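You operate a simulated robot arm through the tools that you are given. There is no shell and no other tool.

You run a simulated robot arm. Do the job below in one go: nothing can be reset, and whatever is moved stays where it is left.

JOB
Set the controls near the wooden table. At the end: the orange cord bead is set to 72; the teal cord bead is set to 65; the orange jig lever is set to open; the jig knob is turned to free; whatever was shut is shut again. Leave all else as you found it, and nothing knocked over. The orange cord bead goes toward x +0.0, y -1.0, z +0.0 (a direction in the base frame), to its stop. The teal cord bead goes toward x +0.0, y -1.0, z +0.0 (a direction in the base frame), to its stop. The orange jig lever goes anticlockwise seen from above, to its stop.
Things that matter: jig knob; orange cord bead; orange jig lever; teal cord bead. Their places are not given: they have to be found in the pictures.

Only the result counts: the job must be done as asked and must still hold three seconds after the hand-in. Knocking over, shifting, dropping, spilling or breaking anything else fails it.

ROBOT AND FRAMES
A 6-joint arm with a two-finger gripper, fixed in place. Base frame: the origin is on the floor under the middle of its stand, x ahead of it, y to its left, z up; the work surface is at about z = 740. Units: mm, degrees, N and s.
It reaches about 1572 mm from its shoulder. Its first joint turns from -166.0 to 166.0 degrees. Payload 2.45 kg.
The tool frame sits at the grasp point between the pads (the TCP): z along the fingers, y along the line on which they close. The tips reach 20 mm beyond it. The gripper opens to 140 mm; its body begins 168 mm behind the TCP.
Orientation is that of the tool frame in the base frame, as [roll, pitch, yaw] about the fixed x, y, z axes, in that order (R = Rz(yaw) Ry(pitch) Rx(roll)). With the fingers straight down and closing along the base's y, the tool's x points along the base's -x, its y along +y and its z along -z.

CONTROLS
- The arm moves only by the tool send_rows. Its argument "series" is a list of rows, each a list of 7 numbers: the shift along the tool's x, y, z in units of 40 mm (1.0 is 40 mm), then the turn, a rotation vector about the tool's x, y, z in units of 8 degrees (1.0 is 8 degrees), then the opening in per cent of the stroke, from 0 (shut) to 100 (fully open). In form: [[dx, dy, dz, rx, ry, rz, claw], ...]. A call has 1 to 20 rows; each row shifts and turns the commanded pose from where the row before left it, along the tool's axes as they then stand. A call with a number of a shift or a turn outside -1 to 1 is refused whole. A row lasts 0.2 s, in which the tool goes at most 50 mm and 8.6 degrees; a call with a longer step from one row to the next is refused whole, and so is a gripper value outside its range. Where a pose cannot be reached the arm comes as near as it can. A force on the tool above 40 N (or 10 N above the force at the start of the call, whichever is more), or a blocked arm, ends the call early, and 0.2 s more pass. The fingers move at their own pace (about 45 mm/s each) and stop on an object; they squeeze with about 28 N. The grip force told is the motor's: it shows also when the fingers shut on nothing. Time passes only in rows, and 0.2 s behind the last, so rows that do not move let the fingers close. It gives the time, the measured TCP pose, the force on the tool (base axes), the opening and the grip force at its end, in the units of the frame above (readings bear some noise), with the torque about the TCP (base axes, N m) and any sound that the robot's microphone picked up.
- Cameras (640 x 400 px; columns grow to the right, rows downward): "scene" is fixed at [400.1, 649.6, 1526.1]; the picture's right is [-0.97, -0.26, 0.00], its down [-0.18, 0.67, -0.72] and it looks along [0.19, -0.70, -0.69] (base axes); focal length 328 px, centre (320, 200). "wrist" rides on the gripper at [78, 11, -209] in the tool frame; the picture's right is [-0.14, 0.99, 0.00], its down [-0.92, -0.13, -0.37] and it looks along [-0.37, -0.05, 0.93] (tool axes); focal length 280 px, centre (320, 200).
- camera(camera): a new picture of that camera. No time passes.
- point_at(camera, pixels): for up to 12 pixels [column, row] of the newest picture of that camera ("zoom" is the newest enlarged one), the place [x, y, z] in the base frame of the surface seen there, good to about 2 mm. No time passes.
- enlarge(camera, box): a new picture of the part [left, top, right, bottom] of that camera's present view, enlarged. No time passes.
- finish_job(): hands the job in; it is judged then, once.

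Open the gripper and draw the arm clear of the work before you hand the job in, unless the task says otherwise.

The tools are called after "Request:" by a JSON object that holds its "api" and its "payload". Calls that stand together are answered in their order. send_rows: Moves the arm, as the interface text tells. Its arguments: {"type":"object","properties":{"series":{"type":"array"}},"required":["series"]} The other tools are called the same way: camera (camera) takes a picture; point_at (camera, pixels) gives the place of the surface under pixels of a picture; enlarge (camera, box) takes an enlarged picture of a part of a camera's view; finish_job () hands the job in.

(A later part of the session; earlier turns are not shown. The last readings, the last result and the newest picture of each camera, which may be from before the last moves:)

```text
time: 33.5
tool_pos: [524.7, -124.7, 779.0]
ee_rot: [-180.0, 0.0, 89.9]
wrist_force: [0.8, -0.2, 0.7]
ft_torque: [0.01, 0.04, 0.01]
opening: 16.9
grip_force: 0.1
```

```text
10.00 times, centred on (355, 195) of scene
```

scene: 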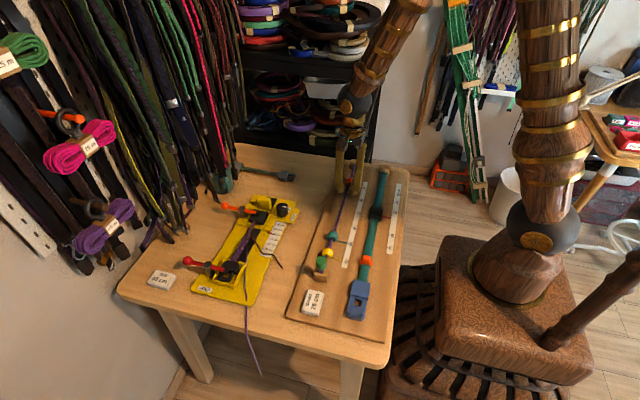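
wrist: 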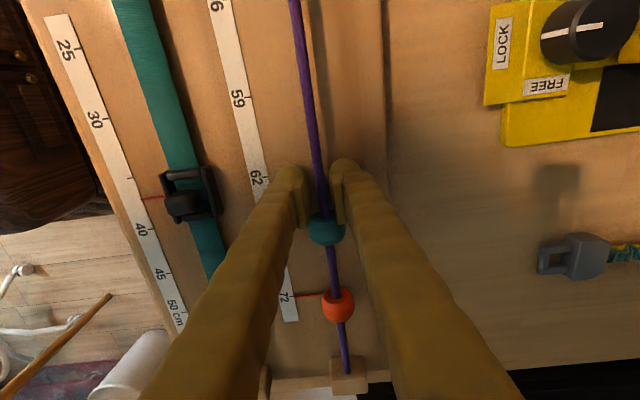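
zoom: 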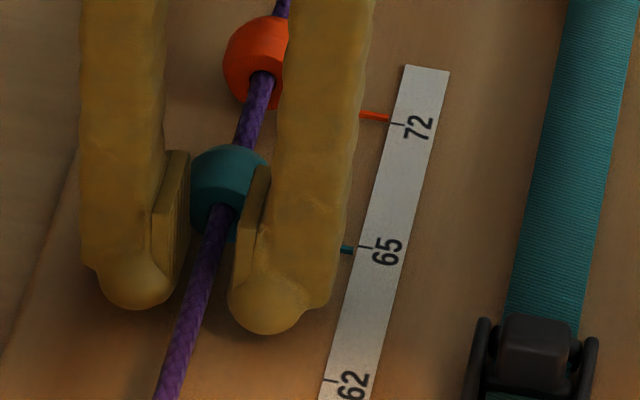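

Teal's pointer (350,250) is within ~4 mm of the tick. I push in 1.6 mm steps until I feel the stop.

Request:
{"api": "send_rows", "payload": {"series": [[-0.04, 0, 0, 0, 0, 0, 12], [-0.04, 0, 0, 0, 0, 0, 12], [-0.03, 0, 0, 0, 0, 0, 12]]}}

Request:
{"api": "enlarge", "payload": {"camera": "scene", "box": [330, 175, 380, 215]}}

```text
time: 34.3
tool_pos: [525.7, -128.3, 779.9]
ee_rot: [180.0, 0.0, 90.1]
wrist_force: [-0.5, 0.5, 1.0]
ft_torque: [-0.02, 0.0, 0.01]
opening: 16.7
grip_force: 0.1
```

```text
10.00 times, centred on (355, 195) of scene
```

zoom: 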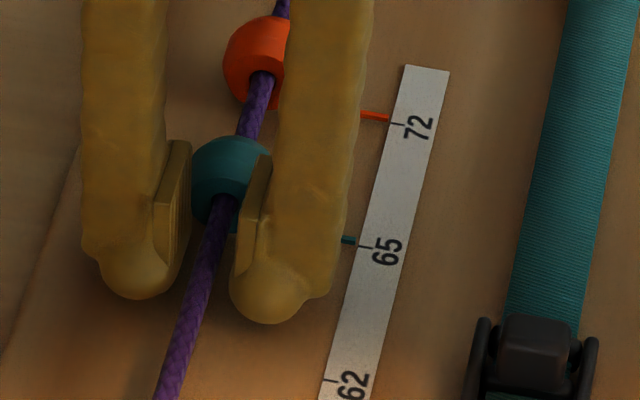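

Teal's pointer now has the same relation to the 65 tick as orange's to 72. I press 1-2 mm more to be sure it is against the stop.

Request:
{"api": "send_rows", "payload": {"series": [[-0.03, 0, 0, 0, 0, 0, 12], [-0.02, 0, 0, 0, 0, 0, 12]]}}

Request:
{"api": "enlarge", "payload": {"camera": "scene", "box": [330, 175, 380, 215]}}

```text
time: 34.9
tool_pos: [525.3, -129.7, 779.2]
ee_rot: [-180.0, -0.1, 90.2]
wrist_force: [0.5, 2.1, 0.2]
ft_torque: [0.01, 0.0, 0.03]
opening: 17.2
grip_force: 0.2
```

```text
10.00 times, centred on (355, 195) of scene
```

zoom: 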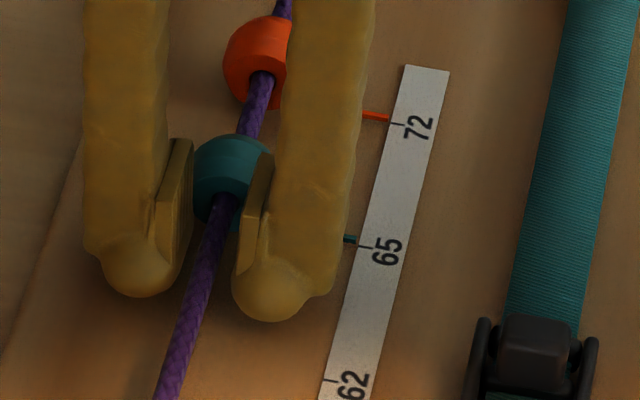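

Teal is against its stop at 65 (2 N reaction). I back off 12 mm, open the fingers, and lift straight up 220 mm.

Request:
{"api": "send_rows", "payload": {"series": [[0.15, 0, 0, 0, 0, 0, 12], [0.15, 0, 0, 0, 0, 0, 12], [0, 0, 0, 0, 0, 0, 36], [0, 0, 0, 0, 0, 0, 36], [0, 0, 0, 0, 0, 0, 36], [0, 0, -0.5, 0, 0, 0, 36], [0, 0, -1, 0, 0, 0, 36], [0, 0, -1, 0, 0, 0, 36], [0, 0, -1, 0, 0, 0, 36], [0, 0, -1, 0, 0, 0, 36], [0, 0, -1, 0, 0, 0, 36], [0, 0, 0, 0, 0, 0, 36]]}}

Request:
{"api": "camera", "payload": {"camera": "wrist"}}

Request:
{"api": "enlarge", "payload": {"camera": "scene", "box": [310, 155, 390, 275]}}

```text
time: 37.5
tool_pos: [526.2, -116.5, 999.5]
ee_rot: [-179.9, 0.1, 90.1]
wrist_force: [-0.3, 0.8, 0.8]
ft_torque: [0.01, 0.04, -0.03]
opening: 50.3
grip_force: 0.2
```

```text
taken
```

wrist: 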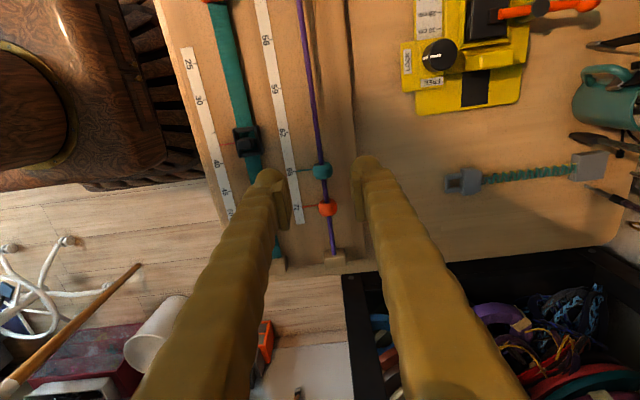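

```text
3.33 times, centred on (350, 215) of scene
```

zoom: 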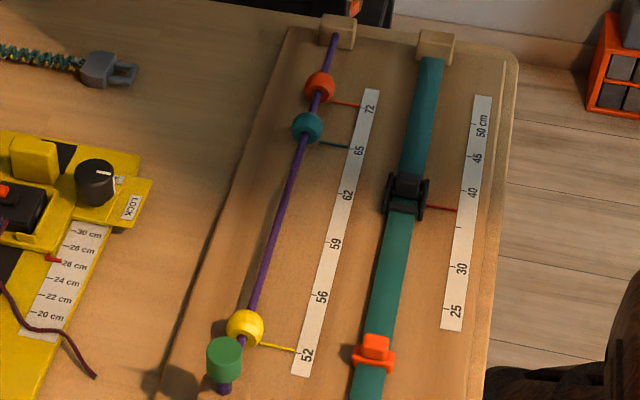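

Both beads show at 72 and 65. I verify by measuring their pointer tips against the ticks.

Request:
{"api": "point_at", "payload": {"camera": "zoom", "pixels": [[355, 106], [362, 107], [345, 147], [353, 149], [318, 82], [305, 125], [245, 325], [292, 349], [299, 352], [404, 190], [374, 348]]}}

Request:
{"api": "enlarge", "payload": {"camera": "scene", "box": [335, 170, 375, 210]}}

```text
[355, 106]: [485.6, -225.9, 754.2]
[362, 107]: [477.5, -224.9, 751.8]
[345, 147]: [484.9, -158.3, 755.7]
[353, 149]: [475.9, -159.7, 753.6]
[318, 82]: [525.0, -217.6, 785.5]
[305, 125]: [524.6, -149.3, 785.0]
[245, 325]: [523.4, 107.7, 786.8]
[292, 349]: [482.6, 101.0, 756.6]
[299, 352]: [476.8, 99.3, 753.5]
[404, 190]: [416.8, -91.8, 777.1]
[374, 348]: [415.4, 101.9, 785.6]
```

```text
10.00 times, centred on (355, 190) of scene
```

zoom: 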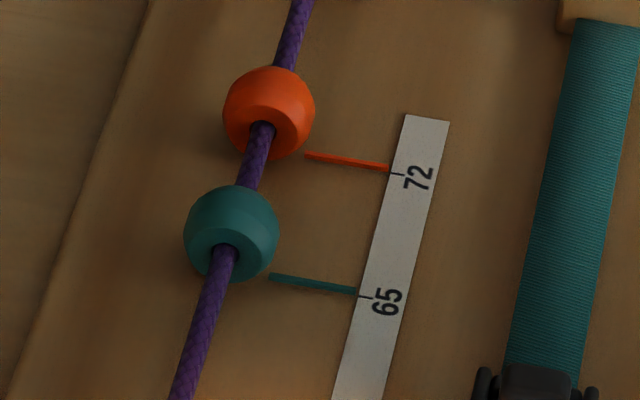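

Pointers read 72 and 65. Now I turn the tool back by -90° and move toward the jig, staying at z≈1000 and x≤700 (clear of the straps), for a close view of knob and lever.

Request:
{"api": "send_rows", "payload": {"series": [[0, 0, 0, 0, 0, -1, 36], [0, 0, 0, 0, 0, -1, 36], [0, 0, 0, 0, 0, -1, 36], [0, 0, 0, 0, 0, -1, 36], [0, 0, 0, 0, 0, -1, 36], [0, 0, 0, 0, 0, -1, 36], [0, 0, 0, 0, 0, -1, 36], [0, 0, 0, 0, 0, -1, 36], [0, 0, 0, 0, 0, -1, 36], [0, 0, 0, 0, 0, -1, 36], [0, 0, 0, 0, 0, -1, 36], [0, 0, 0, 0, 0, -0.25, 36], [-0.87, 0.5, 0, 0, 0, 0, 36], [-0.87, 0.5, 0, 0, 0, 0, 36], [-0.87, 0.5, 0, 0, 0, 0, 36], [-0.87, 0.5, 0, 0, 0, 0, 36], [-0.87, 0.5, 0, 0, 0, 0, 36]]}}

Request:
{"api": "camera", "payload": {"camera": "wrist"}}

Request:
{"api": "camera", "payload": {"camera": "scene"}}

```text
time: 41.1
tool_pos: [698.9, -15.3, 998.5]
ee_rot: [180.0, -0.1, -179.8]
wrist_force: [0.3, 0.5, -0.2]
ft_torque: [0.01, 0.0, 0.0]
opening: 50.4
grip_force: 0.2
```

```text
taken
```

wrist: 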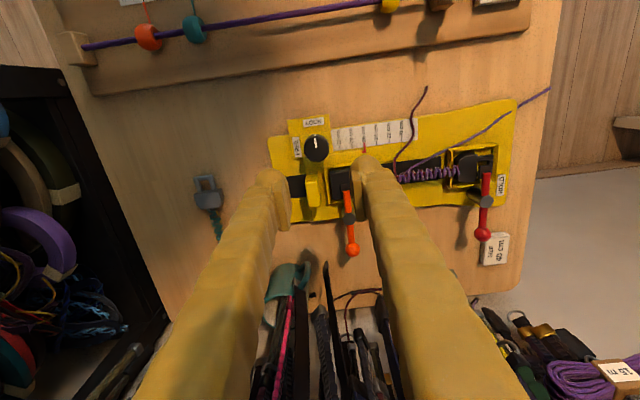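

```text
taken
```

scene: 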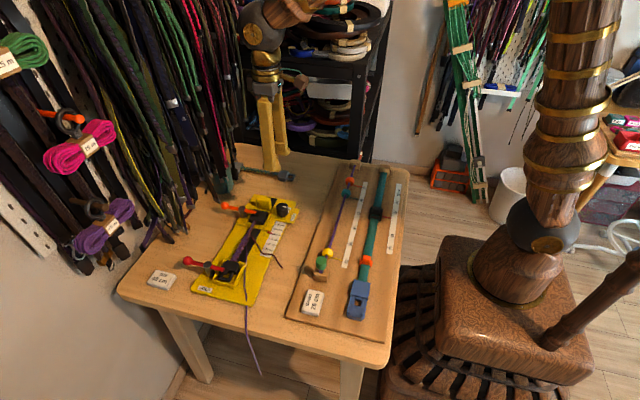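

The knob (316,148), lever (348,200) and ball (352,249) are visible; a teal mug (290,280) and straps lie beyond. I zoom and measure these.

Request:
{"api": "enlarge", "payload": {"camera": "wrist", "box": [260, 110, 420, 310]}}

Request:
{"api": "point_at", "payload": {"camera": "wrist", "pixels": [[352, 249], [352, 241], [352, 257], [349, 222], [347, 207], [290, 270], [300, 265], [275, 290], [327, 270], [345, 290], [308, 300], [370, 292]]}}

Request:
{"api": "enlarge", "payload": {"camera": "scene", "box": [190, 160, 310, 280]}}

```text
2.00 times, centred on (340, 210) of wrist
```

zoom: 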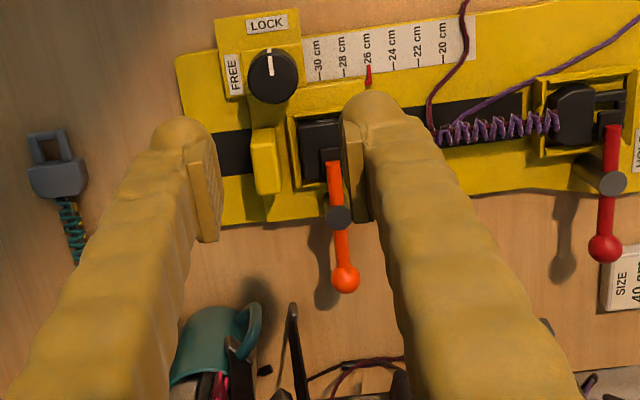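

```text
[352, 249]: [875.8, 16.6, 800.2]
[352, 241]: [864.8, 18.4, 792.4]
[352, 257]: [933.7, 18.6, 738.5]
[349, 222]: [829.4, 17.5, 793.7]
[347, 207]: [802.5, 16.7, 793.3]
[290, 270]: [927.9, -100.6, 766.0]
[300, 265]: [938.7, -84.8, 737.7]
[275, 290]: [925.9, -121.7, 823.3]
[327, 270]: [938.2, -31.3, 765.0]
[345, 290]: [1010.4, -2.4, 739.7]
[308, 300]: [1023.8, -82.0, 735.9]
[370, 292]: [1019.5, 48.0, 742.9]
```

```text
3.33 times, centred on (250, 220) of scene
```

zoom: 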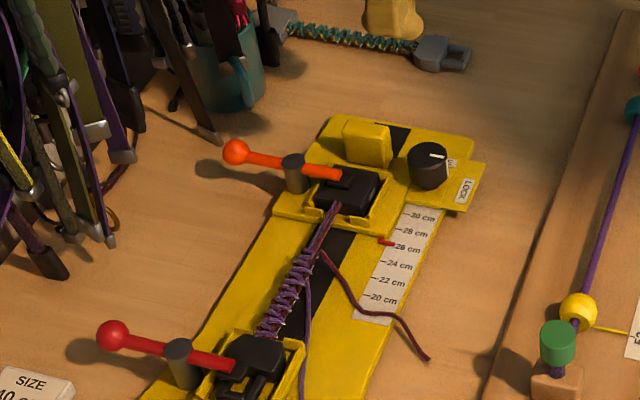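

I measure the hanging straps at several heights to know how far they lean into the room.

Request:
{"api": "point_at", "payload": {"camera": "scene", "pixels": [[210, 40], [200, 80], [215, 110], [205, 130], [180, 150], [195, 175], [222, 130], [230, 90], [150, 150], [170, 200], [214, 187], [216, 160]]}}

Request:
{"api": "enlarge", "payload": {"camera": "scene", "box": [120, 0, 300, 220]}}

```text
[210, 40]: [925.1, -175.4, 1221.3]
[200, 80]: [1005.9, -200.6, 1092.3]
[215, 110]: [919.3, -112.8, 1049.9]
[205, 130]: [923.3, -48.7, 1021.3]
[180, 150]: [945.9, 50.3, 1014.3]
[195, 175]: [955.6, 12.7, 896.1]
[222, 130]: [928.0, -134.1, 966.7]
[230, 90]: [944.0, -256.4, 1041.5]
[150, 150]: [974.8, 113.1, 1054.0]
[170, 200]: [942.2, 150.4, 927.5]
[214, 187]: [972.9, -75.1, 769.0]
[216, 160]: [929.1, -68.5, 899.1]
```

```text
1.82 times, centred on (210, 110) of scene
```

zoom: 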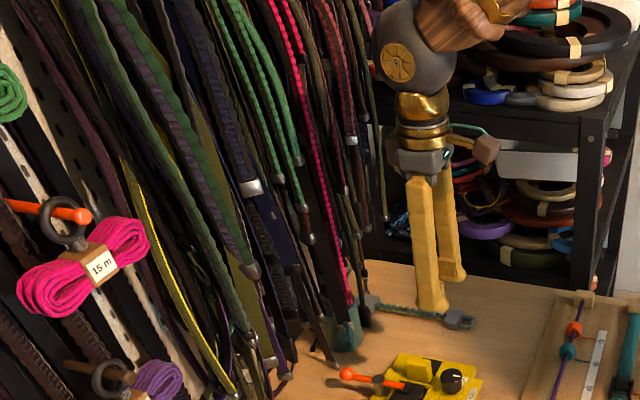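

Straps form a curtain at x≈900-950, so I will tilt the gripper 35° (body leaning back to -x) to work on the lever. First I close the fingers and tilt in place.

Request:
{"api": "send_rows", "payload": {"series": [[0, 0, 0, 0, -0.875, 0, 0], [0, 0, 0, 0, -0.875, 0, 0], [0, 0, 0, 0, -0.875, 0, 0], [0, 0, 0, 0, -0.875, 0, 0], [0, 0, 0, 0, -0.875, 0, 0], [0, 0, 0, 0, 0, 0, 0]]}}

Request:
{"api": "camera", "payload": {"camera": "wrist"}}

Request:
{"api": "camera", "payload": {"camera": "scene"}}

```text
time: 42.5
tool_pos: [698.8, -18.6, 997.8]
ee_rot: [-180.0, 35.0, -180.0]
wrist_force: [-0.5, 0.4, -0.3]
ft_torque: [0.02, -0.01, 0.01]
opening: 0.0
grip_force: 27.4
```

```text
taken
```

wrist: 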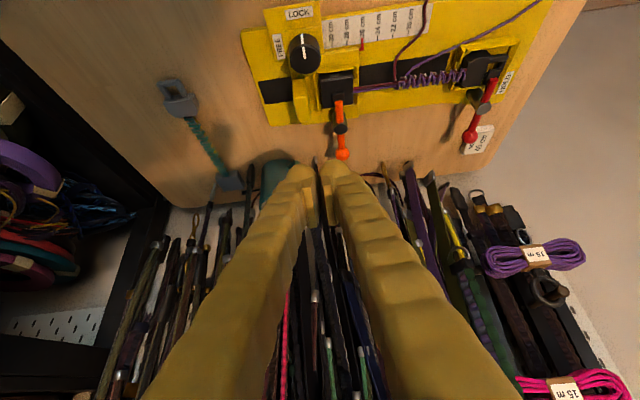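

```text
taken
```

scene: 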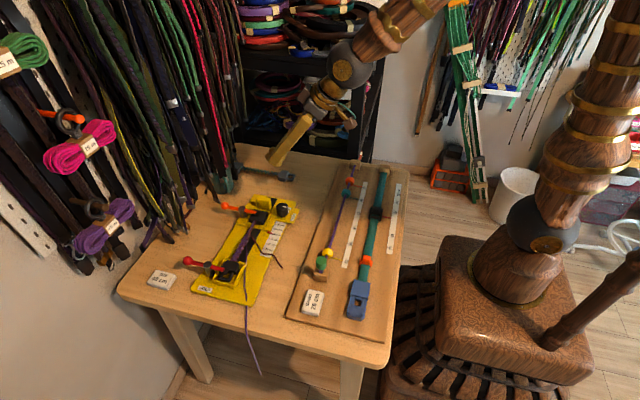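

The tilted tool is clear of the straps. I advance 200 mm along the tool axis with a slight -y shift, ending above and short of the lever ball.

Request:
{"api": "send_rows", "payload": {"series": [[0, -0.2, 1, 0, 0, 0, 0], [0, -0.1, 1, 0, 0, 0, 0], [0, 0, 1, 0, 0, 0, 0], [0, 0, 1, 0, 0, 0, 0], [0, 0, 0.8, 0, 0, 0, 0], [0, 0, 0, 0, 0, 0, 0]]}}

Request:
{"api": "camera", "payload": {"camera": "wrist"}}

Request:
{"api": "enlarge", "payload": {"camera": "scene", "box": [180, 120, 320, 260]}}

```text
time: 43.9
tool_pos: [799.8, -14.8, 847.5]
ee_rot: [-171.4, 33.0, -160.3]
wrist_force: [0.5, -1.4, 0.4]
ft_torque: [0.12, 0.1, 0.14]
opening: 0.0
grip_force: 28.3
out of reach, approached as far as the arm can: row 3
```

```text
taken
```

wrist: 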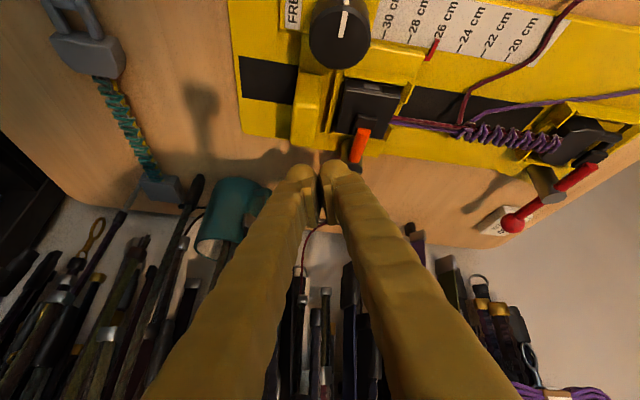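

```text
2.86 times, centred on (250, 190) of scene
```

zoom: 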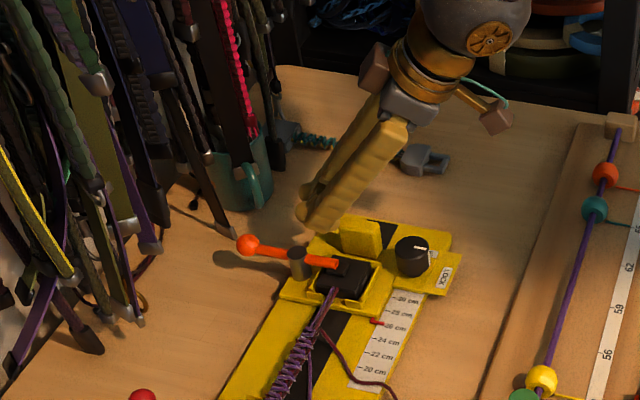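

The arm met a wrist alignment problem (orientation drifted to [-171,33,-160]) around 35° tilt. I back up along the tool axis 120 mm and re-read the pose.

Request:
{"api": "send_rows", "payload": {"series": [[0, 0, -0.7, 0, 0, 0, 0], [0, 0, -0.8, 0, 0, 0, 0], [0, 0, -0.8, 0, 0, 0, 0], [0, 0, -0.7, 0, 0, 0, 0], [0, 0, 0, 0, 0, 0, 0]]}}

```text
time: 45.1
tool_pos: [741.3, -25.1, 949.5]
ee_rot: [170.5, 34.9, 164.8]
wrist_force: [-0.7, 0.1, -0.6]
ft_torque: [0.02, -0.08, 0.02]
opening: 0.0
grip_force: 28.4
out of reach, approached as far as the arm can: row 3
```

The orientation is still settling; I hold a few rows and read again.

Request:
{"api": "send_rows", "payload": {"series": [[0, 0, 0, 0, 0, 0, 0], [0, 0, 0, 0, 0, 0, 0], [0, 0, 0, 0, 0, 0, 0]]}}

Request:
{"api": "camera", "payload": {"camera": "scene"}}

```text
time: 45.9
tool_pos: [738.2, -27.5, 945.3]
ee_rot: [-179.9, 34.9, -179.9]
wrist_force: [0.2, 0.1, -0.1]
ft_torque: [0.0, -0.01, 0.01]
opening: 0.0
grip_force: 27.6
```

```text
taken
```

scene: 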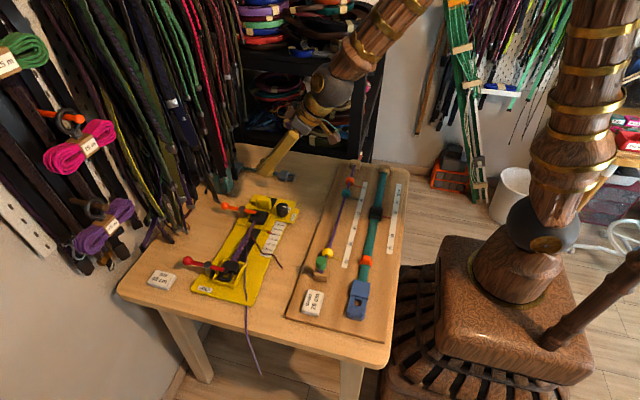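

The arm settled at (738,-27.5,945) with 35° tilt. I reduce the tilt to 18° to stay away from the alignment, then approach a point above and beside the lever ball.

Request:
{"api": "send_rows", "payload": {"series": [[0, 0, 0, 0, 0.5, 0, 0], [0, 0, 0, 0, 0.5, 0, 0], [0, 0, 0, 0, 0.5, 0, 0], [0, 0, 0, 0, 0.625, 0, 0], [0, 0, 0, 0, 0, 0, 0], [0, 0, 0, 0, 0, 0, 0]]}}

```text
time: 47.3
tool_pos: [738.0, -25.6, 944.9]
ee_rot: [180.0, 17.9, -179.8]
wrist_force: [0.4, -0.1, 0.0]
ft_torque: [0.01, -0.04, -0.03]
opening: 0.0
grip_force: 28.1
out of reach, approached as far as the arm can: row 1
```

Tilt is now 18° and steady. I move toward (870,-32,830), beside and above the ball.

Request:
{"api": "send_rows", "payload": {"series": [[-0.37, -0.03, 0.62, 0, 0, 0, 0], [-0.37, -0.03, 0.62, 0, 0, 0, 0], [-0.37, -0.03, 0.62, 0, 0, 0, 0], [-0.37, -0.03, 0.62, 0, 0, 0, 0], [-0.37, -0.03, 0.62, 0, 0, 0, 0], [-0.37, 0, 0.62, 0, 0, 0, 0], [0, 0, 0, 0, 0, 0, 0]]}}

Request:
{"api": "camera", "payload": {"camera": "wrist"}}

Request:
{"api": "enlarge", "payload": {"camera": "scene", "box": [160, 100, 320, 260]}}

```text
time: 48.9
tool_pos: [868.6, -32.4, 829.3]
ee_rot: [-180.0, 18.0, 180.0]
wrist_force: [-0.6, 0.1, -0.1]
ft_torque: [-0.05, 0.0, 0.0]
opening: 0.1
grip_force: 28.7
```

```text
taken
```

wrist: 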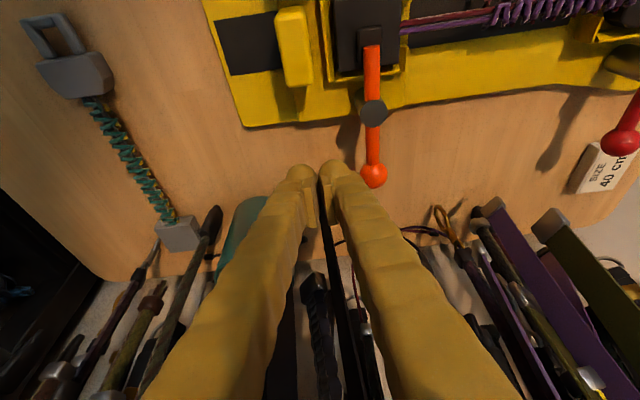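

```text
2.50 times, centred on (240, 180) of scene
```

zoom: 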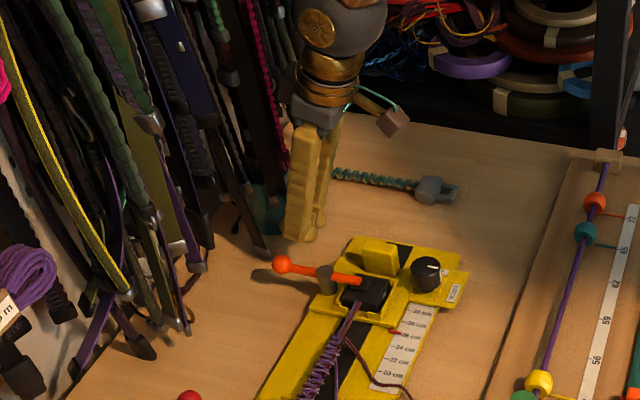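

The closed fingers are beside the lever (ball at px 373,174; post at 373,112). I measure ball, post, finger and strap positions here.

Request:
{"api": "point_at", "payload": {"camera": "wrist", "pixels": [[373, 174], [385, 174], [362, 174], [373, 112], [372, 90], [373, 135], [372, 50], [330, 165], [352, 185], [302, 168], [345, 245], [318, 290]]}}

Request:
{"api": "enlarge", "payload": {"camera": "wrist", "box": [260, 0, 460, 250]}}

```text
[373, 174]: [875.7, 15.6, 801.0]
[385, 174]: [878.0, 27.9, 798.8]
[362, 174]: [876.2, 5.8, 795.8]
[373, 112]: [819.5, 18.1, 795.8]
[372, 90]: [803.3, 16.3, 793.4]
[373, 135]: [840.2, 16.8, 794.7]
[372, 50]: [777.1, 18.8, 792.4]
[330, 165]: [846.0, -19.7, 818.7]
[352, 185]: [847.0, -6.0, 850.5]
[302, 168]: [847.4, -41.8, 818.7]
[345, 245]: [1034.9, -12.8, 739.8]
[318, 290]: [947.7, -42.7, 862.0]
```

```text
1.60 times, centred on (360, 125) of wrist
```

zoom: 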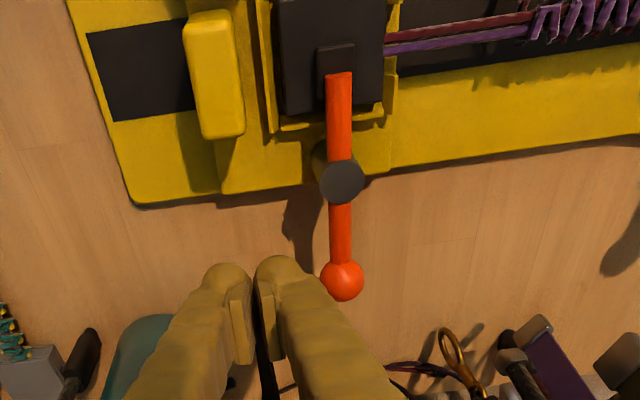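

Ball centre is ~(876,17,790), post (819.5,18). I lower the closed fingers to z≈797 beside the ball (still 12+ mm clear in y).

Request:
{"api": "send_rows", "payload": {"series": [[0.07, 0, 0.4, 0, 0, 0, 0], [0.08, 0, 0.4, 0, 0, 0, 0], [0, 0.15, 0, 0, 0, 0, 0], [0, 0.1, 0, 0, 0, 0, 0], [0, 0, 0, 0, 0, 0, 0]]}}

Request:
{"api": "camera", "payload": {"camera": "wrist"}}

```text
time: 50.1
tool_pos: [871.2, -22.0, 799.2]
ee_rot: [-180.0, 17.9, -179.9]
wrist_force: [-0.3, 0.0, -0.2]
ft_torque: [-0.02, 0.03, -0.04]
opening: 0.1
grip_force: 28.1
```

```text
taken
```

wrist: 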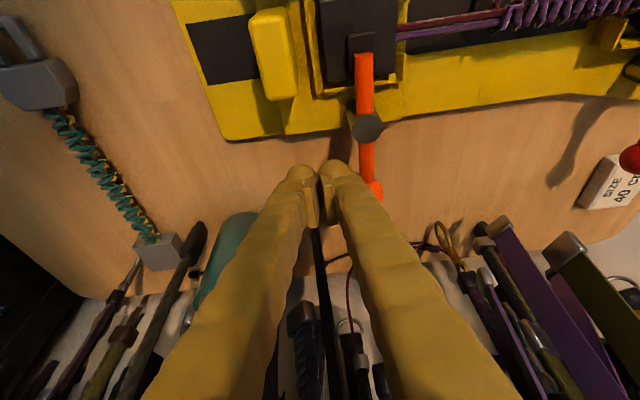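

The finger's outer face is next to the ball (ball at ~374,190). I push gently toward +y in 4 mm rows.

Request:
{"api": "send_rows", "payload": {"series": [[0, 0.1, 0, 0, 0, 0, 0], [0, 0.1, 0, 0, 0, 0, 0], [0, 0.1, 0, 0, 0, 0, 0], [0, 0.1, 0, 0, 0, 0, 0], [0, 0.1, 0, 0, 0, 0, 0]]}}

Request:
{"api": "camera", "payload": {"camera": "wrist"}}

Request:
{"api": "enlarge", "payload": {"camera": "scene", "box": [190, 150, 310, 260]}}

```text
time: 51.3
tool_pos: [870.7, -1.0, 797.8]
ee_rot: [180.0, 17.9, -179.9]
wrist_force: [-1.4, -0.5, -0.4]
ft_torque: [0.01, 0.02, 0.01]
opening: 0.0
grip_force: 27.8
```

```text
taken
```

wrist: 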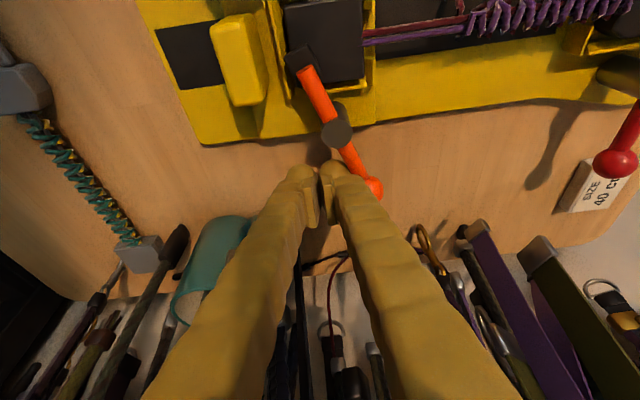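

```text
3.64 times, centred on (250, 205) of scene
```

zoom: 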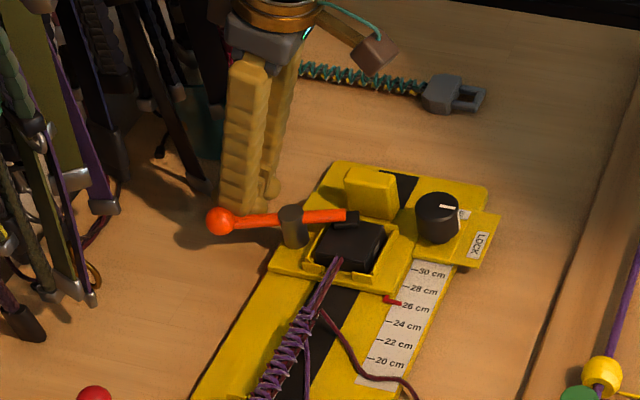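

The lever turns about the post (now ~20°) with almost no force and the carriage stays at 26. I keep pushing +y.

Request:
{"api": "send_rows", "payload": {"series": [[0, 0.1, 0, 0, 0, 0, 0], [0, 0.1, 0, 0, 0, 0, 0], [0, 0.1, 0, 0, 0, 0, 0], [0, 0.1, 0, 0, 0, 0, 0], [0, 0.1, 0, 0, 0, 0, 0], [0, 0.1, 0, 0, 0, 0, 0]]}}

Request:
{"api": "camera", "payload": {"camera": "wrist"}}

Request:
{"api": "enlarge", "payload": {"camera": "scene", "box": [190, 150, 310, 260]}}

```text
time: 52.7
tool_pos: [871.8, 23.2, 799.0]
ee_rot: [-180.0, 17.9, -179.8]
wrist_force: [-1.8, -1.7, 0.3]
ft_torque: [-0.01, 0.0, 0.06]
opening: 0.1
grip_force: 28.1
```

```text
taken
```

wrist: 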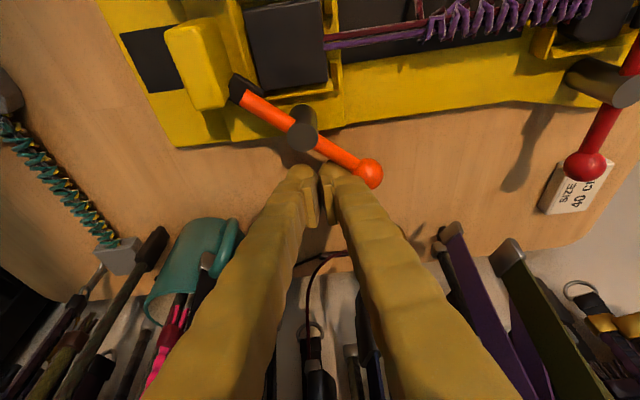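

```text
3.64 times, centred on (250, 205) of scene
```

zoom: 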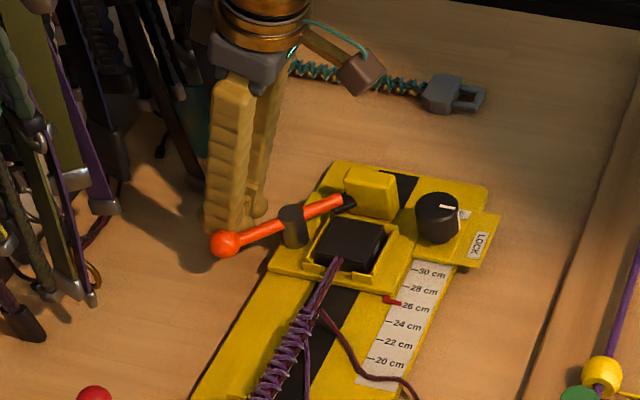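

Lever at ~50°, foot swung off the clamp. I continue, now with a -x component to follow the arc, checking for the stop.

Request:
{"api": "send_rows", "payload": {"series": [[0.024, 0.08, -0.008, 0, 0, 0, 0], [0.024, 0.08, -0.008, 0, 0, 0, 0], [0.048, 0.08, -0.016, 0, 0, 0, 0], [0.048, 0.08, -0.016, 0, 0, 0, 0]]}}

Request:
{"api": "camera", "payload": {"camera": "wrist"}}

Request:
{"api": "enlarge", "payload": {"camera": "scene", "box": [190, 150, 310, 260]}}

```text
time: 53.7
tool_pos: [866.7, 35.6, 798.3]
ee_rot: [-179.9, 18.0, -180.0]
wrist_force: [-0.2, 0.0, 0.5]
ft_torque: [-0.03, -0.05, -0.02]
opening: 0.0
grip_force: 28.3
```

```text
taken
```

wrist: 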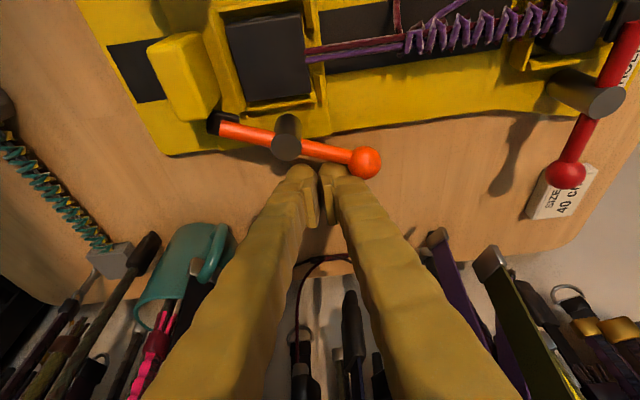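

```text
3.64 times, centred on (250, 205) of scene
```

zoom: 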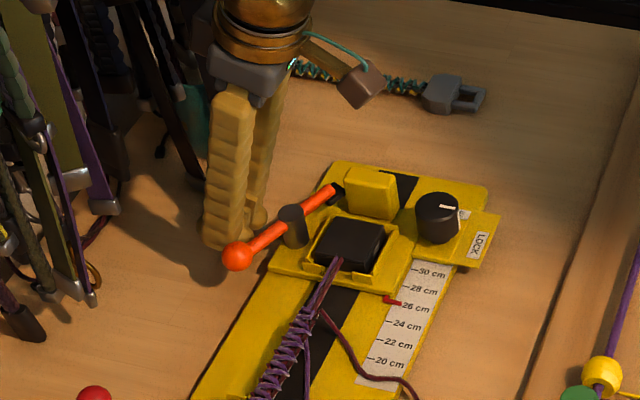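

The lever has turned much further. I measure ball and post to get its angle.

Request:
{"api": "point_at", "payload": {"camera": "wrist", "pixels": [[366, 162], [286, 137], [310, 150], [330, 155], [240, 131], [216, 122], [250, 60]]}}

```text
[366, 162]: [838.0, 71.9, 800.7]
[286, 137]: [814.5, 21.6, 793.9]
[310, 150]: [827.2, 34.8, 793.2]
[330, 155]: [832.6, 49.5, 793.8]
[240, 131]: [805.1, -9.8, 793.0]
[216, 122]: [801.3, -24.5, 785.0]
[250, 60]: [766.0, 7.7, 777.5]
```

Angle is now about 70°, with no reaction force yet. I continue along the arc (mostly -x) in 3 mm rows to find the stop.

Request:
{"api": "send_rows", "payload": {"series": [[0.071, 0.04, -0.023, 0, 0, 0, 0], [0.071, 0.04, -0.023, 0, 0, 0, 0], [0.071, 0.04, -0.023, 0, 0, 0, 0]]}}

Request:
{"api": "camera", "payload": {"camera": "wrist"}}

Request:
{"api": "point_at", "payload": {"camera": "wrist", "pixels": [[366, 162], [286, 137], [360, 155], [330, 155]]}}

```text
time: 54.5
tool_pos: [862.7, 39.1, 799.3]
ee_rot: [180.0, 18.3, 179.9]
wrist_force: [7.1, -12.3, 0.7]
ft_torque: [-0.08, -0.04, -0.03]
opening: 0.0
grip_force: 27.9
stopped in row 3: the force on the tool passed its limit at 45 N (the readings are from after the stop); the commanded pose is now the measured one
```

```text
taken
```

wrist: 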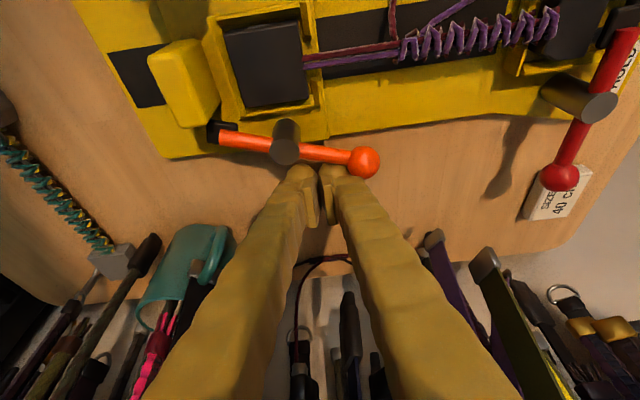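

```text
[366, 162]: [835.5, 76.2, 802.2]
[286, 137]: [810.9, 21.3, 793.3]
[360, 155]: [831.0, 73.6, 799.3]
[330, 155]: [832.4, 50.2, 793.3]
```

A firm stop (45 N) was met at ~74-75°. I back the fingers off and check that the lever stays and the carriage has not shifted.

Request:
{"api": "send_rows", "payload": {"series": [[-0.24, -0.25, 0.077, 0, 0, 0, 0], [-0.24, -0.5, 0.077, 0, 0, 0, 0], [0, -0.5, 0, 0, 0, 0, 0], [0, 0, 0, 0, 0, 0, 0]]}}

Request:
{"api": "camera", "payload": {"camera": "wrist"}}

Request:
{"api": "enlarge", "payload": {"camera": "scene", "box": [190, 150, 310, 260]}}

```text
time: 55.5
tool_pos: [880.0, -12.0, 798.6]
ee_rot: [-179.9, 18.2, 179.8]
wrist_force: [0.2, -0.9, -0.6]
ft_torque: [0.02, -0.01, -0.02]
opening: 0.0
grip_force: 27.6
```

```text
taken
```

wrist: 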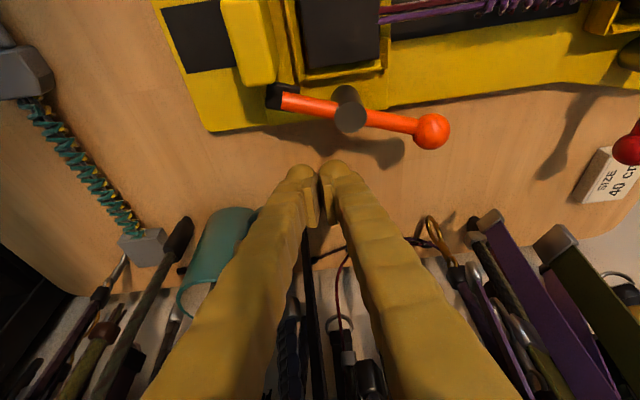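

```text
3.64 times, centred on (250, 205) of scene
```

zoom: 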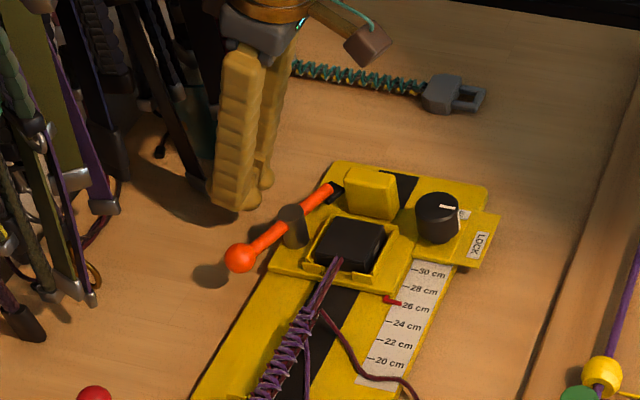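

The lever stays open at ~74° and the carriage is still at 26. I lift the fingers straight up, retreat toward -x, and set the tool vertical again.

Request:
{"api": "send_rows", "payload": {"series": [[-0.23, 0, -0.71, 0, 0, 0, 0], [-0.23, 0, -0.71, 0, 0, 0, 0], [0.64, 0, -0.63, 0, 0, 0, 0], [0.64, 0, -0.63, 0, 0, 0, 0], [0.64, 0, -0.63, 0, 0, 0, 0], [0.64, 0, -0.63, 0, 0, 0, 0], [0.64, 0, -0.63, 0, 0, 0, 0], [0, 0, 0, 0, 0.757, 0, 20], [0, 0, 0, 0, 0.757, 0, 36], [0, 0, 0, 0, 0.757, 0, 50], [0, 0, 0, 0, 0, 0, 60], [0, 0, 0, 0, 0, 0, 60]]}}

Request:
{"api": "camera", "payload": {"camera": "wrist"}}

Request:
{"api": "enlarge", "payload": {"camera": "scene", "box": [210, 170, 320, 260]}}

```text
time: 58.0
tool_pos: [721.0, -10.4, 940.3]
ee_rot: [-180.0, 0.1, 180.0]
wrist_force: [0.2, -0.1, -0.9]
ft_torque: [0.02, 0.01, 0.03]
opening: 84.0
grip_force: 0.1
```

```text
taken
```

wrist: 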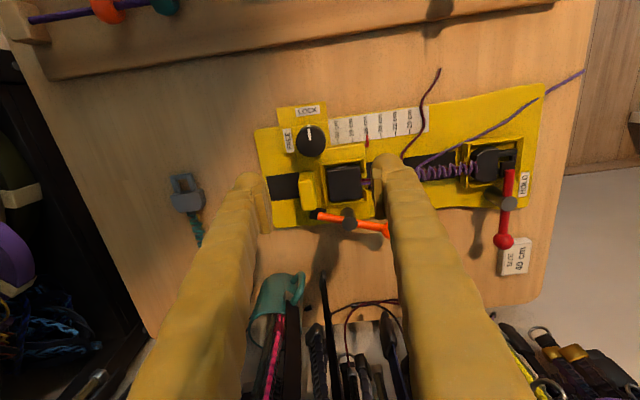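

```text
4.44 times, centred on (265, 215) of scene
```

zoom: 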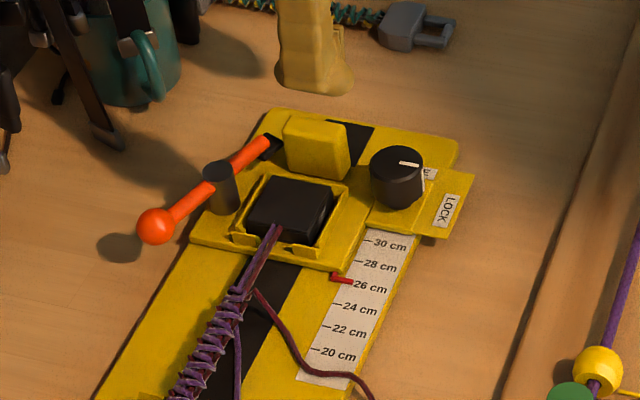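

Now the knob. I zoom in from the wrist camera and measure the knob and the neighbours.

Request:
{"api": "enlarge", "payload": {"camera": "wrist", "box": [250, 90, 390, 230]}}

Request:
{"api": "point_at", "payload": {"camera": "zoom", "pixels": [[275, 215], [245, 215], [305, 215], [275, 190], [275, 240], [282, 190], [250, 150], [200, 220], [255, 290], [280, 340], [310, 260], [345, 275]]}}

```text
2.86 times, centred on (320, 160) of wrist
```

zoom: 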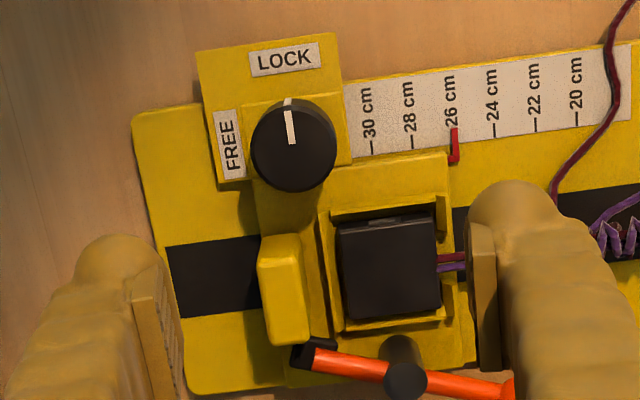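

```text
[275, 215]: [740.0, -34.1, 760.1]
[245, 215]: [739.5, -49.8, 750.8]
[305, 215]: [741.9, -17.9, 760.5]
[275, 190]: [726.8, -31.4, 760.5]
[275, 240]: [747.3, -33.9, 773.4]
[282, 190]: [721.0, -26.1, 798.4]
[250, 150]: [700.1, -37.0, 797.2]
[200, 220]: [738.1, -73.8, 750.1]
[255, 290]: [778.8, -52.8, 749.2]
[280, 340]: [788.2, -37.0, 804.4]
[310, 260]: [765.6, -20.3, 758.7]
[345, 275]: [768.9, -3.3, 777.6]
```

I sample points on the knob top rim and centre, the white mark, the yellow block and the tray.

Request:
{"api": "point_at", "payload": {"camera": "zoom", "pixels": [[292, 142], [255, 145], [328, 140], [289, 108], [294, 178], [290, 112], [292, 140], [265, 245], [300, 240], [285, 330], [330, 120], [400, 170]]}}

Request:
{"api": "enlarge", "payload": {"camera": "scene", "box": [255, 185, 315, 235]}}

```text
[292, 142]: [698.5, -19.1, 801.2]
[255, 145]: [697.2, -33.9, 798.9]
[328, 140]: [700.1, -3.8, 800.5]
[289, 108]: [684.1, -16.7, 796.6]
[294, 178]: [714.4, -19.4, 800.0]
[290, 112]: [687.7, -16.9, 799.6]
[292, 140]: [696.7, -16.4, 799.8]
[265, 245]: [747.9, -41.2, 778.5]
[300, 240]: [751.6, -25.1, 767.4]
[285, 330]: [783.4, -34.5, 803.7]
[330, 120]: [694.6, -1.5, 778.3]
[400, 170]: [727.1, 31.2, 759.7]
```

```text
8.00 times, centred on (285, 210) of scene
```

zoom: 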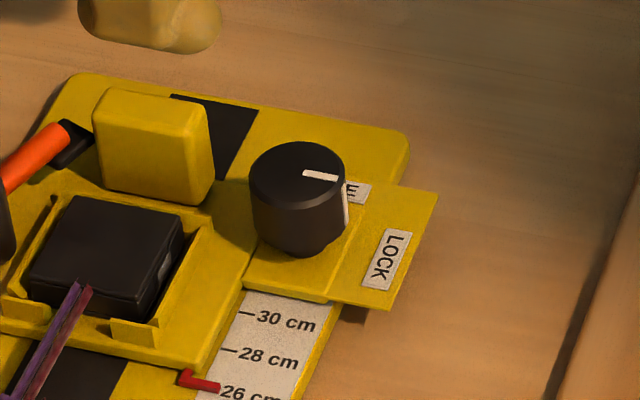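

Knob centre is about (699.5,-18.5), ~34 mm across, top z≈800; the yellow block (x≥748, y -52..-25, z 804) is the neighbour to avoid. I centre over the knob and turn the tool +55° so the 90° anticlockwise turn sweeps clear of the block.

Request:
{"api": "send_rows", "payload": {"series": [[0.5375, -0.2, 0, 0, 0, 0, 50], [0, 0, 0, 0, 0, 1, 40], [0, 0, 0, 0, 0, 1, 33], [0, 0, 0, 0, 0, 1, 33], [0, 0, 0, 0, 0, 1, 33], [0, 0, 0, 0, 0, 1, 33], [0, 0, 0, 0, 0, 1, 33], [0, 0, 0, 0, 0, 0.875, 33], [0, 0, 0, 0, 0, 0, 33], [0, 0, 0, 0, 0, 0, 33]]}}

Request:
{"api": "camera", "payload": {"camera": "wrist"}}

```text
time: 60.2
tool_pos: [698.5, -17.7, 938.4]
ee_rot: [-180.0, 0.0, 124.8]
wrist_force: [0.2, -0.4, -0.3]
ft_torque: [0.0, 0.01, 0.04]
opening: 46.1
grip_force: 0.0
```

```text
taken
```

wrist: 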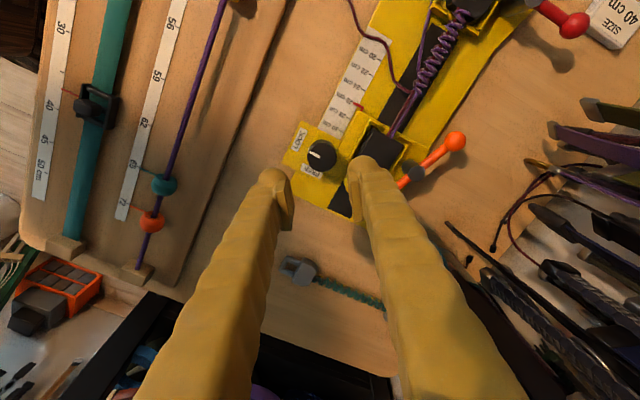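

The knob (322,155) lies midway between the fingertips. I descend 100 mm and look again.

Request:
{"api": "send_rows", "payload": {"series": [[0, 0, 0.8, 0, 0, 0, 33], [0, 0, 0.8, 0, 0, 0, 33], [0, 0, 0.9, 0, 0, 0, 33], [0, 0, 0, 0, 0, 0, 33]]}}

Request:
{"api": "camera", "payload": {"camera": "wrist"}}

Request:
{"api": "enlarge", "payload": {"camera": "scene", "box": [230, 160, 320, 230]}}

```text
time: 61.2
tool_pos: [698.7, -19.6, 836.7]
ee_rot: [180.0, 0.1, 124.9]
wrist_force: [-0.2, -0.2, -0.3]
ft_torque: [0.0, 0.01, -0.02]
opening: 46.3
grip_force: 0.1
```

```text
taken
```

wrist: 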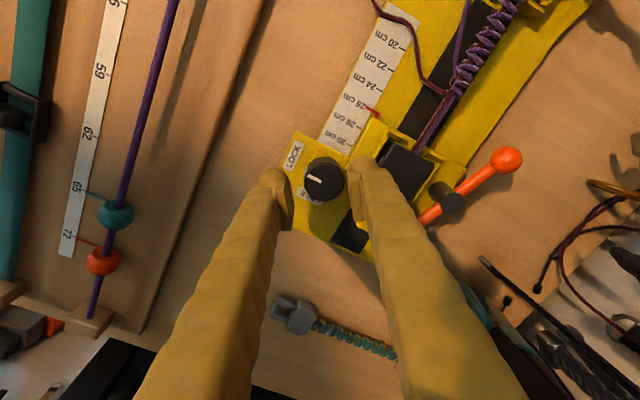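

```text
5.71 times, centred on (275, 195) of scene
```

zoom: 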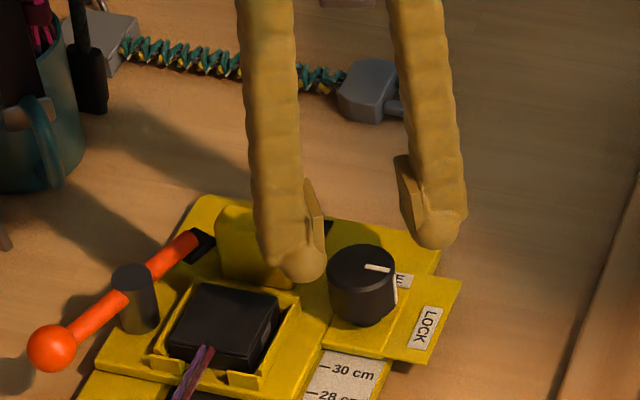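

I check the clearance between the right-hand finger tip (≈365,165) and the yellow block and tray before going lower.

Request:
{"api": "enlarge", "payload": {"camera": "wrist", "box": [250, 120, 410, 260]}}

Request:
{"api": "point_at", "payload": {"camera": "wrist", "pixels": [[323, 180], [305, 182], [341, 180], [323, 160], [323, 198], [360, 160], [352, 175], [378, 165], [365, 220], [280, 175], [350, 215], [372, 130]]}}

```text
2.86 times, centred on (330, 190) of wrist
```

zoom: 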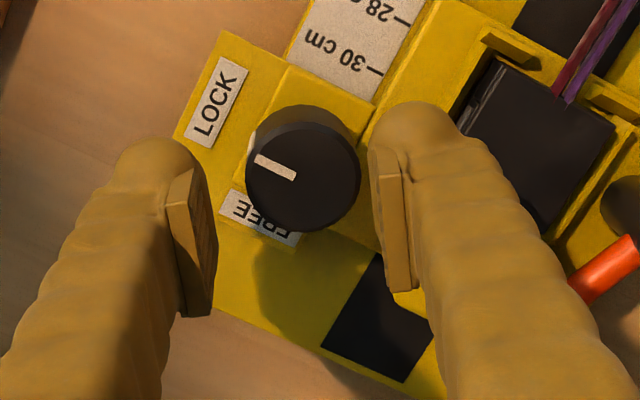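

```text
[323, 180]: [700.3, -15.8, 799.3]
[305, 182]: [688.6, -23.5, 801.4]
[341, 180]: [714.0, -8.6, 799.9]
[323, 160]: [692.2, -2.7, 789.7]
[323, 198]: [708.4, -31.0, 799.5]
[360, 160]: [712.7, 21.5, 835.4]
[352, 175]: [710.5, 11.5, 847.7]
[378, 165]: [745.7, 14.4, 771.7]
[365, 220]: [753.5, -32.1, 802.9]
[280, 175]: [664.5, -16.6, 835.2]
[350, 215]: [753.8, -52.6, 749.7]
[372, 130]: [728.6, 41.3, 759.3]
```

Finger has ~7 mm clearance to the block. I make a 2 mm centring shift and lower 36 mm so the pads overlap the knob's upper part.

Request:
{"api": "send_rows", "payload": {"series": [[0.02, 0.03, 0.4, 0, 0, 0, 33], [0, 0, 0.3, 0, 0, 0, 33], [0, 0, 0.2, 0, 0, 0, 33], [0, 0, 0, 0, 0, 0, 33]]}}

Request:
{"api": "camera", "payload": {"camera": "wrist"}}

Request:
{"api": "enlarge", "payload": {"camera": "scene", "box": [240, 170, 320, 230]}}

```text
time: 62.2
tool_pos: [700.0, -18.8, 801.9]
ee_rot: [180.0, 0.0, 125.0]
wrist_force: [-0.6, -0.2, 0.1]
ft_torque: [0.01, -0.01, 0.01]
opening: 46.1
grip_force: 0.1
```

```text
taken
```

wrist: 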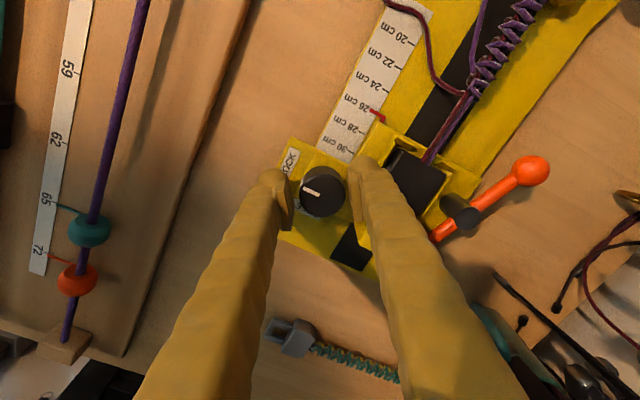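

```text
6.67 times, centred on (280, 200) of scene
```

zoom: 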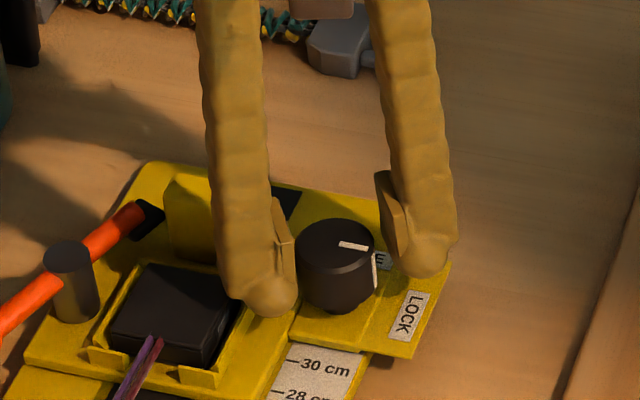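

The pads flank the knob evenly (pads at ~290 and ~352, knob at 322). I lower 3 mm more and close gently on the knob.

Request:
{"api": "send_rows", "payload": {"series": [[0, 0, 0.08, 0, 0, 0, 33], [0, 0, 0, 0, 0, 0, 27], [0, 0, 0, 0, 0, 0, 23], [0, 0, 0, 0, 0, 0, 23], [0, 0, 0, 0, 0, 0, 23]]}}

Request:
{"api": "camera", "payload": {"camera": "wrist"}}

```text
time: 63.5
tool_pos: [700.0, -18.5, 799.9]
ee_rot: [179.9, 0.0, 125.0]
wrist_force: [9.9, 3.1, -2.0]
ft_torque: [-0.01, -0.07, -0.02]
opening: 38.1
grip_force: 4.1
```

```text
taken
```

wrist: 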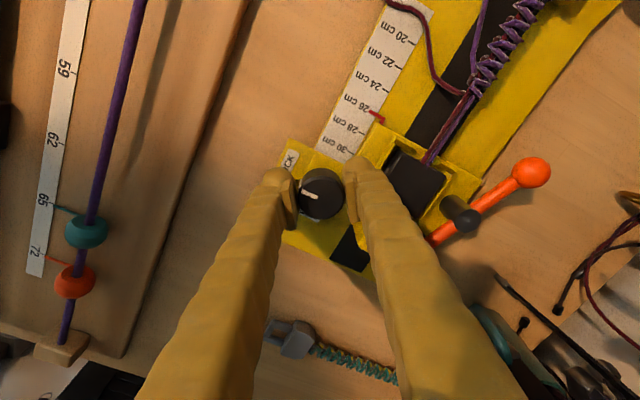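

One finger touches first (force ~10 N along +tool y, opening 38 mm). I shift 2 mm along +tool y to centre on the knob.

Request:
{"api": "send_rows", "payload": {"series": [[0, 0.03, 0, 0, 0, 0, 25], [0, 0.02, 0, 0, 0, 0, 23], [0, 0, 0, 0, 0, 0, 23], [0, 0, 0, 0, 0, 0, 23]]}}

```text
time: 64.5
tool_pos: [700.8, -16.9, 799.9]
ee_rot: [-179.9, 0.0, 125.1]
wrist_force: [-29.3, -3.4, -4.2]
ft_torque: [0.02, 0.32, -0.1]
opening: 36.1
grip_force: 44.3
```

Now over-corrected (-26 N along tool y). I open slightly, shift back 0.9 mm, and close again.

Request:
{"api": "send_rows", "payload": {"series": [[0, 0, 0, 0, 0, 0, 30], [0, -0.022, 0, 0, 0, 0, 30], [0, 0, 0, 0, 0, 0, 25], [0, 0, 0, 0, 0, 0, 24], [0, 0, 0, 0, 0, 0, 24]]}}

```text
time: 65.7
tool_pos: [701.1, -17.8, 800.5]
ee_rot: [179.9, 0.0, 125.1]
wrist_force: [-3.6, -6.1, 4.2]
ft_torque: [-0.06, 0.03, -0.01]
opening: 36.7
grip_force: 35.3
```

Gripped evenly (36.7 mm, small side forces). I start turning anticlockwise (tool rz negative) by 12° and check forces.

Request:
{"api": "send_rows", "payload": {"series": [[0, 0, 0, 0, 0, -0.5, 22], [0, 0, 0, 0, 0, -0.5, 22], [0, 0, 0, 0, 0, -0.5, 22]]}}

Request:
{"api": "camera", "payload": {"camera": "wrist"}}

```text
time: 66.5
tool_pos: [701.7, -17.3, 800.4]
ee_rot: [-180.0, 0.0, 137.0]
wrist_force: [-3.3, -1.9, -4.8]
ft_torque: [0.03, 0.01, -0.03]
opening: 36.4
grip_force: 44.9
```

```text
taken
```

wrist: 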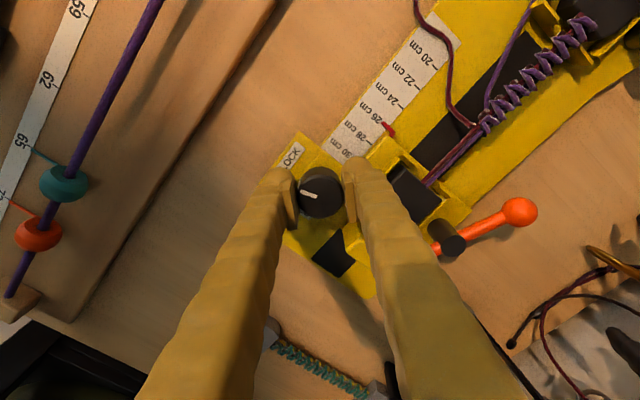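

The knob turns with the gripper and forces stay low. I continue 40° more.

Request:
{"api": "send_rows", "payload": {"series": [[0, 0, 0, 0, 0, -0.7, 22], [0, 0, 0, 0, 0, -0.7, 22], [0, 0, 0, 0, 0, -0.7, 22], [0, 0, 0, 0, 0, -0.7, 22], [0, 0, 0, 0, 0, -0.7, 22], [0, 0, 0, 0, 0, -0.7, 22], [0, 0, 0, 0, 0, -0.8, 22]]}}

Request:
{"api": "camera", "payload": {"camera": "wrist"}}

```text
time: 68.0
tool_pos: [700.2, -17.2, 800.2]
ee_rot: [180.0, 0.0, 177.0]
wrist_force: [-15.3, -0.7, -1.0]
ft_torque: [-0.01, 0.12, -0.02]
opening: 36.0
grip_force: 44.8
```

```text
taken
```

wrist: 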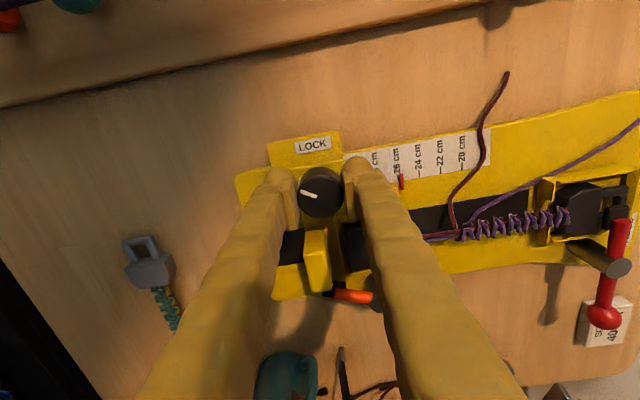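

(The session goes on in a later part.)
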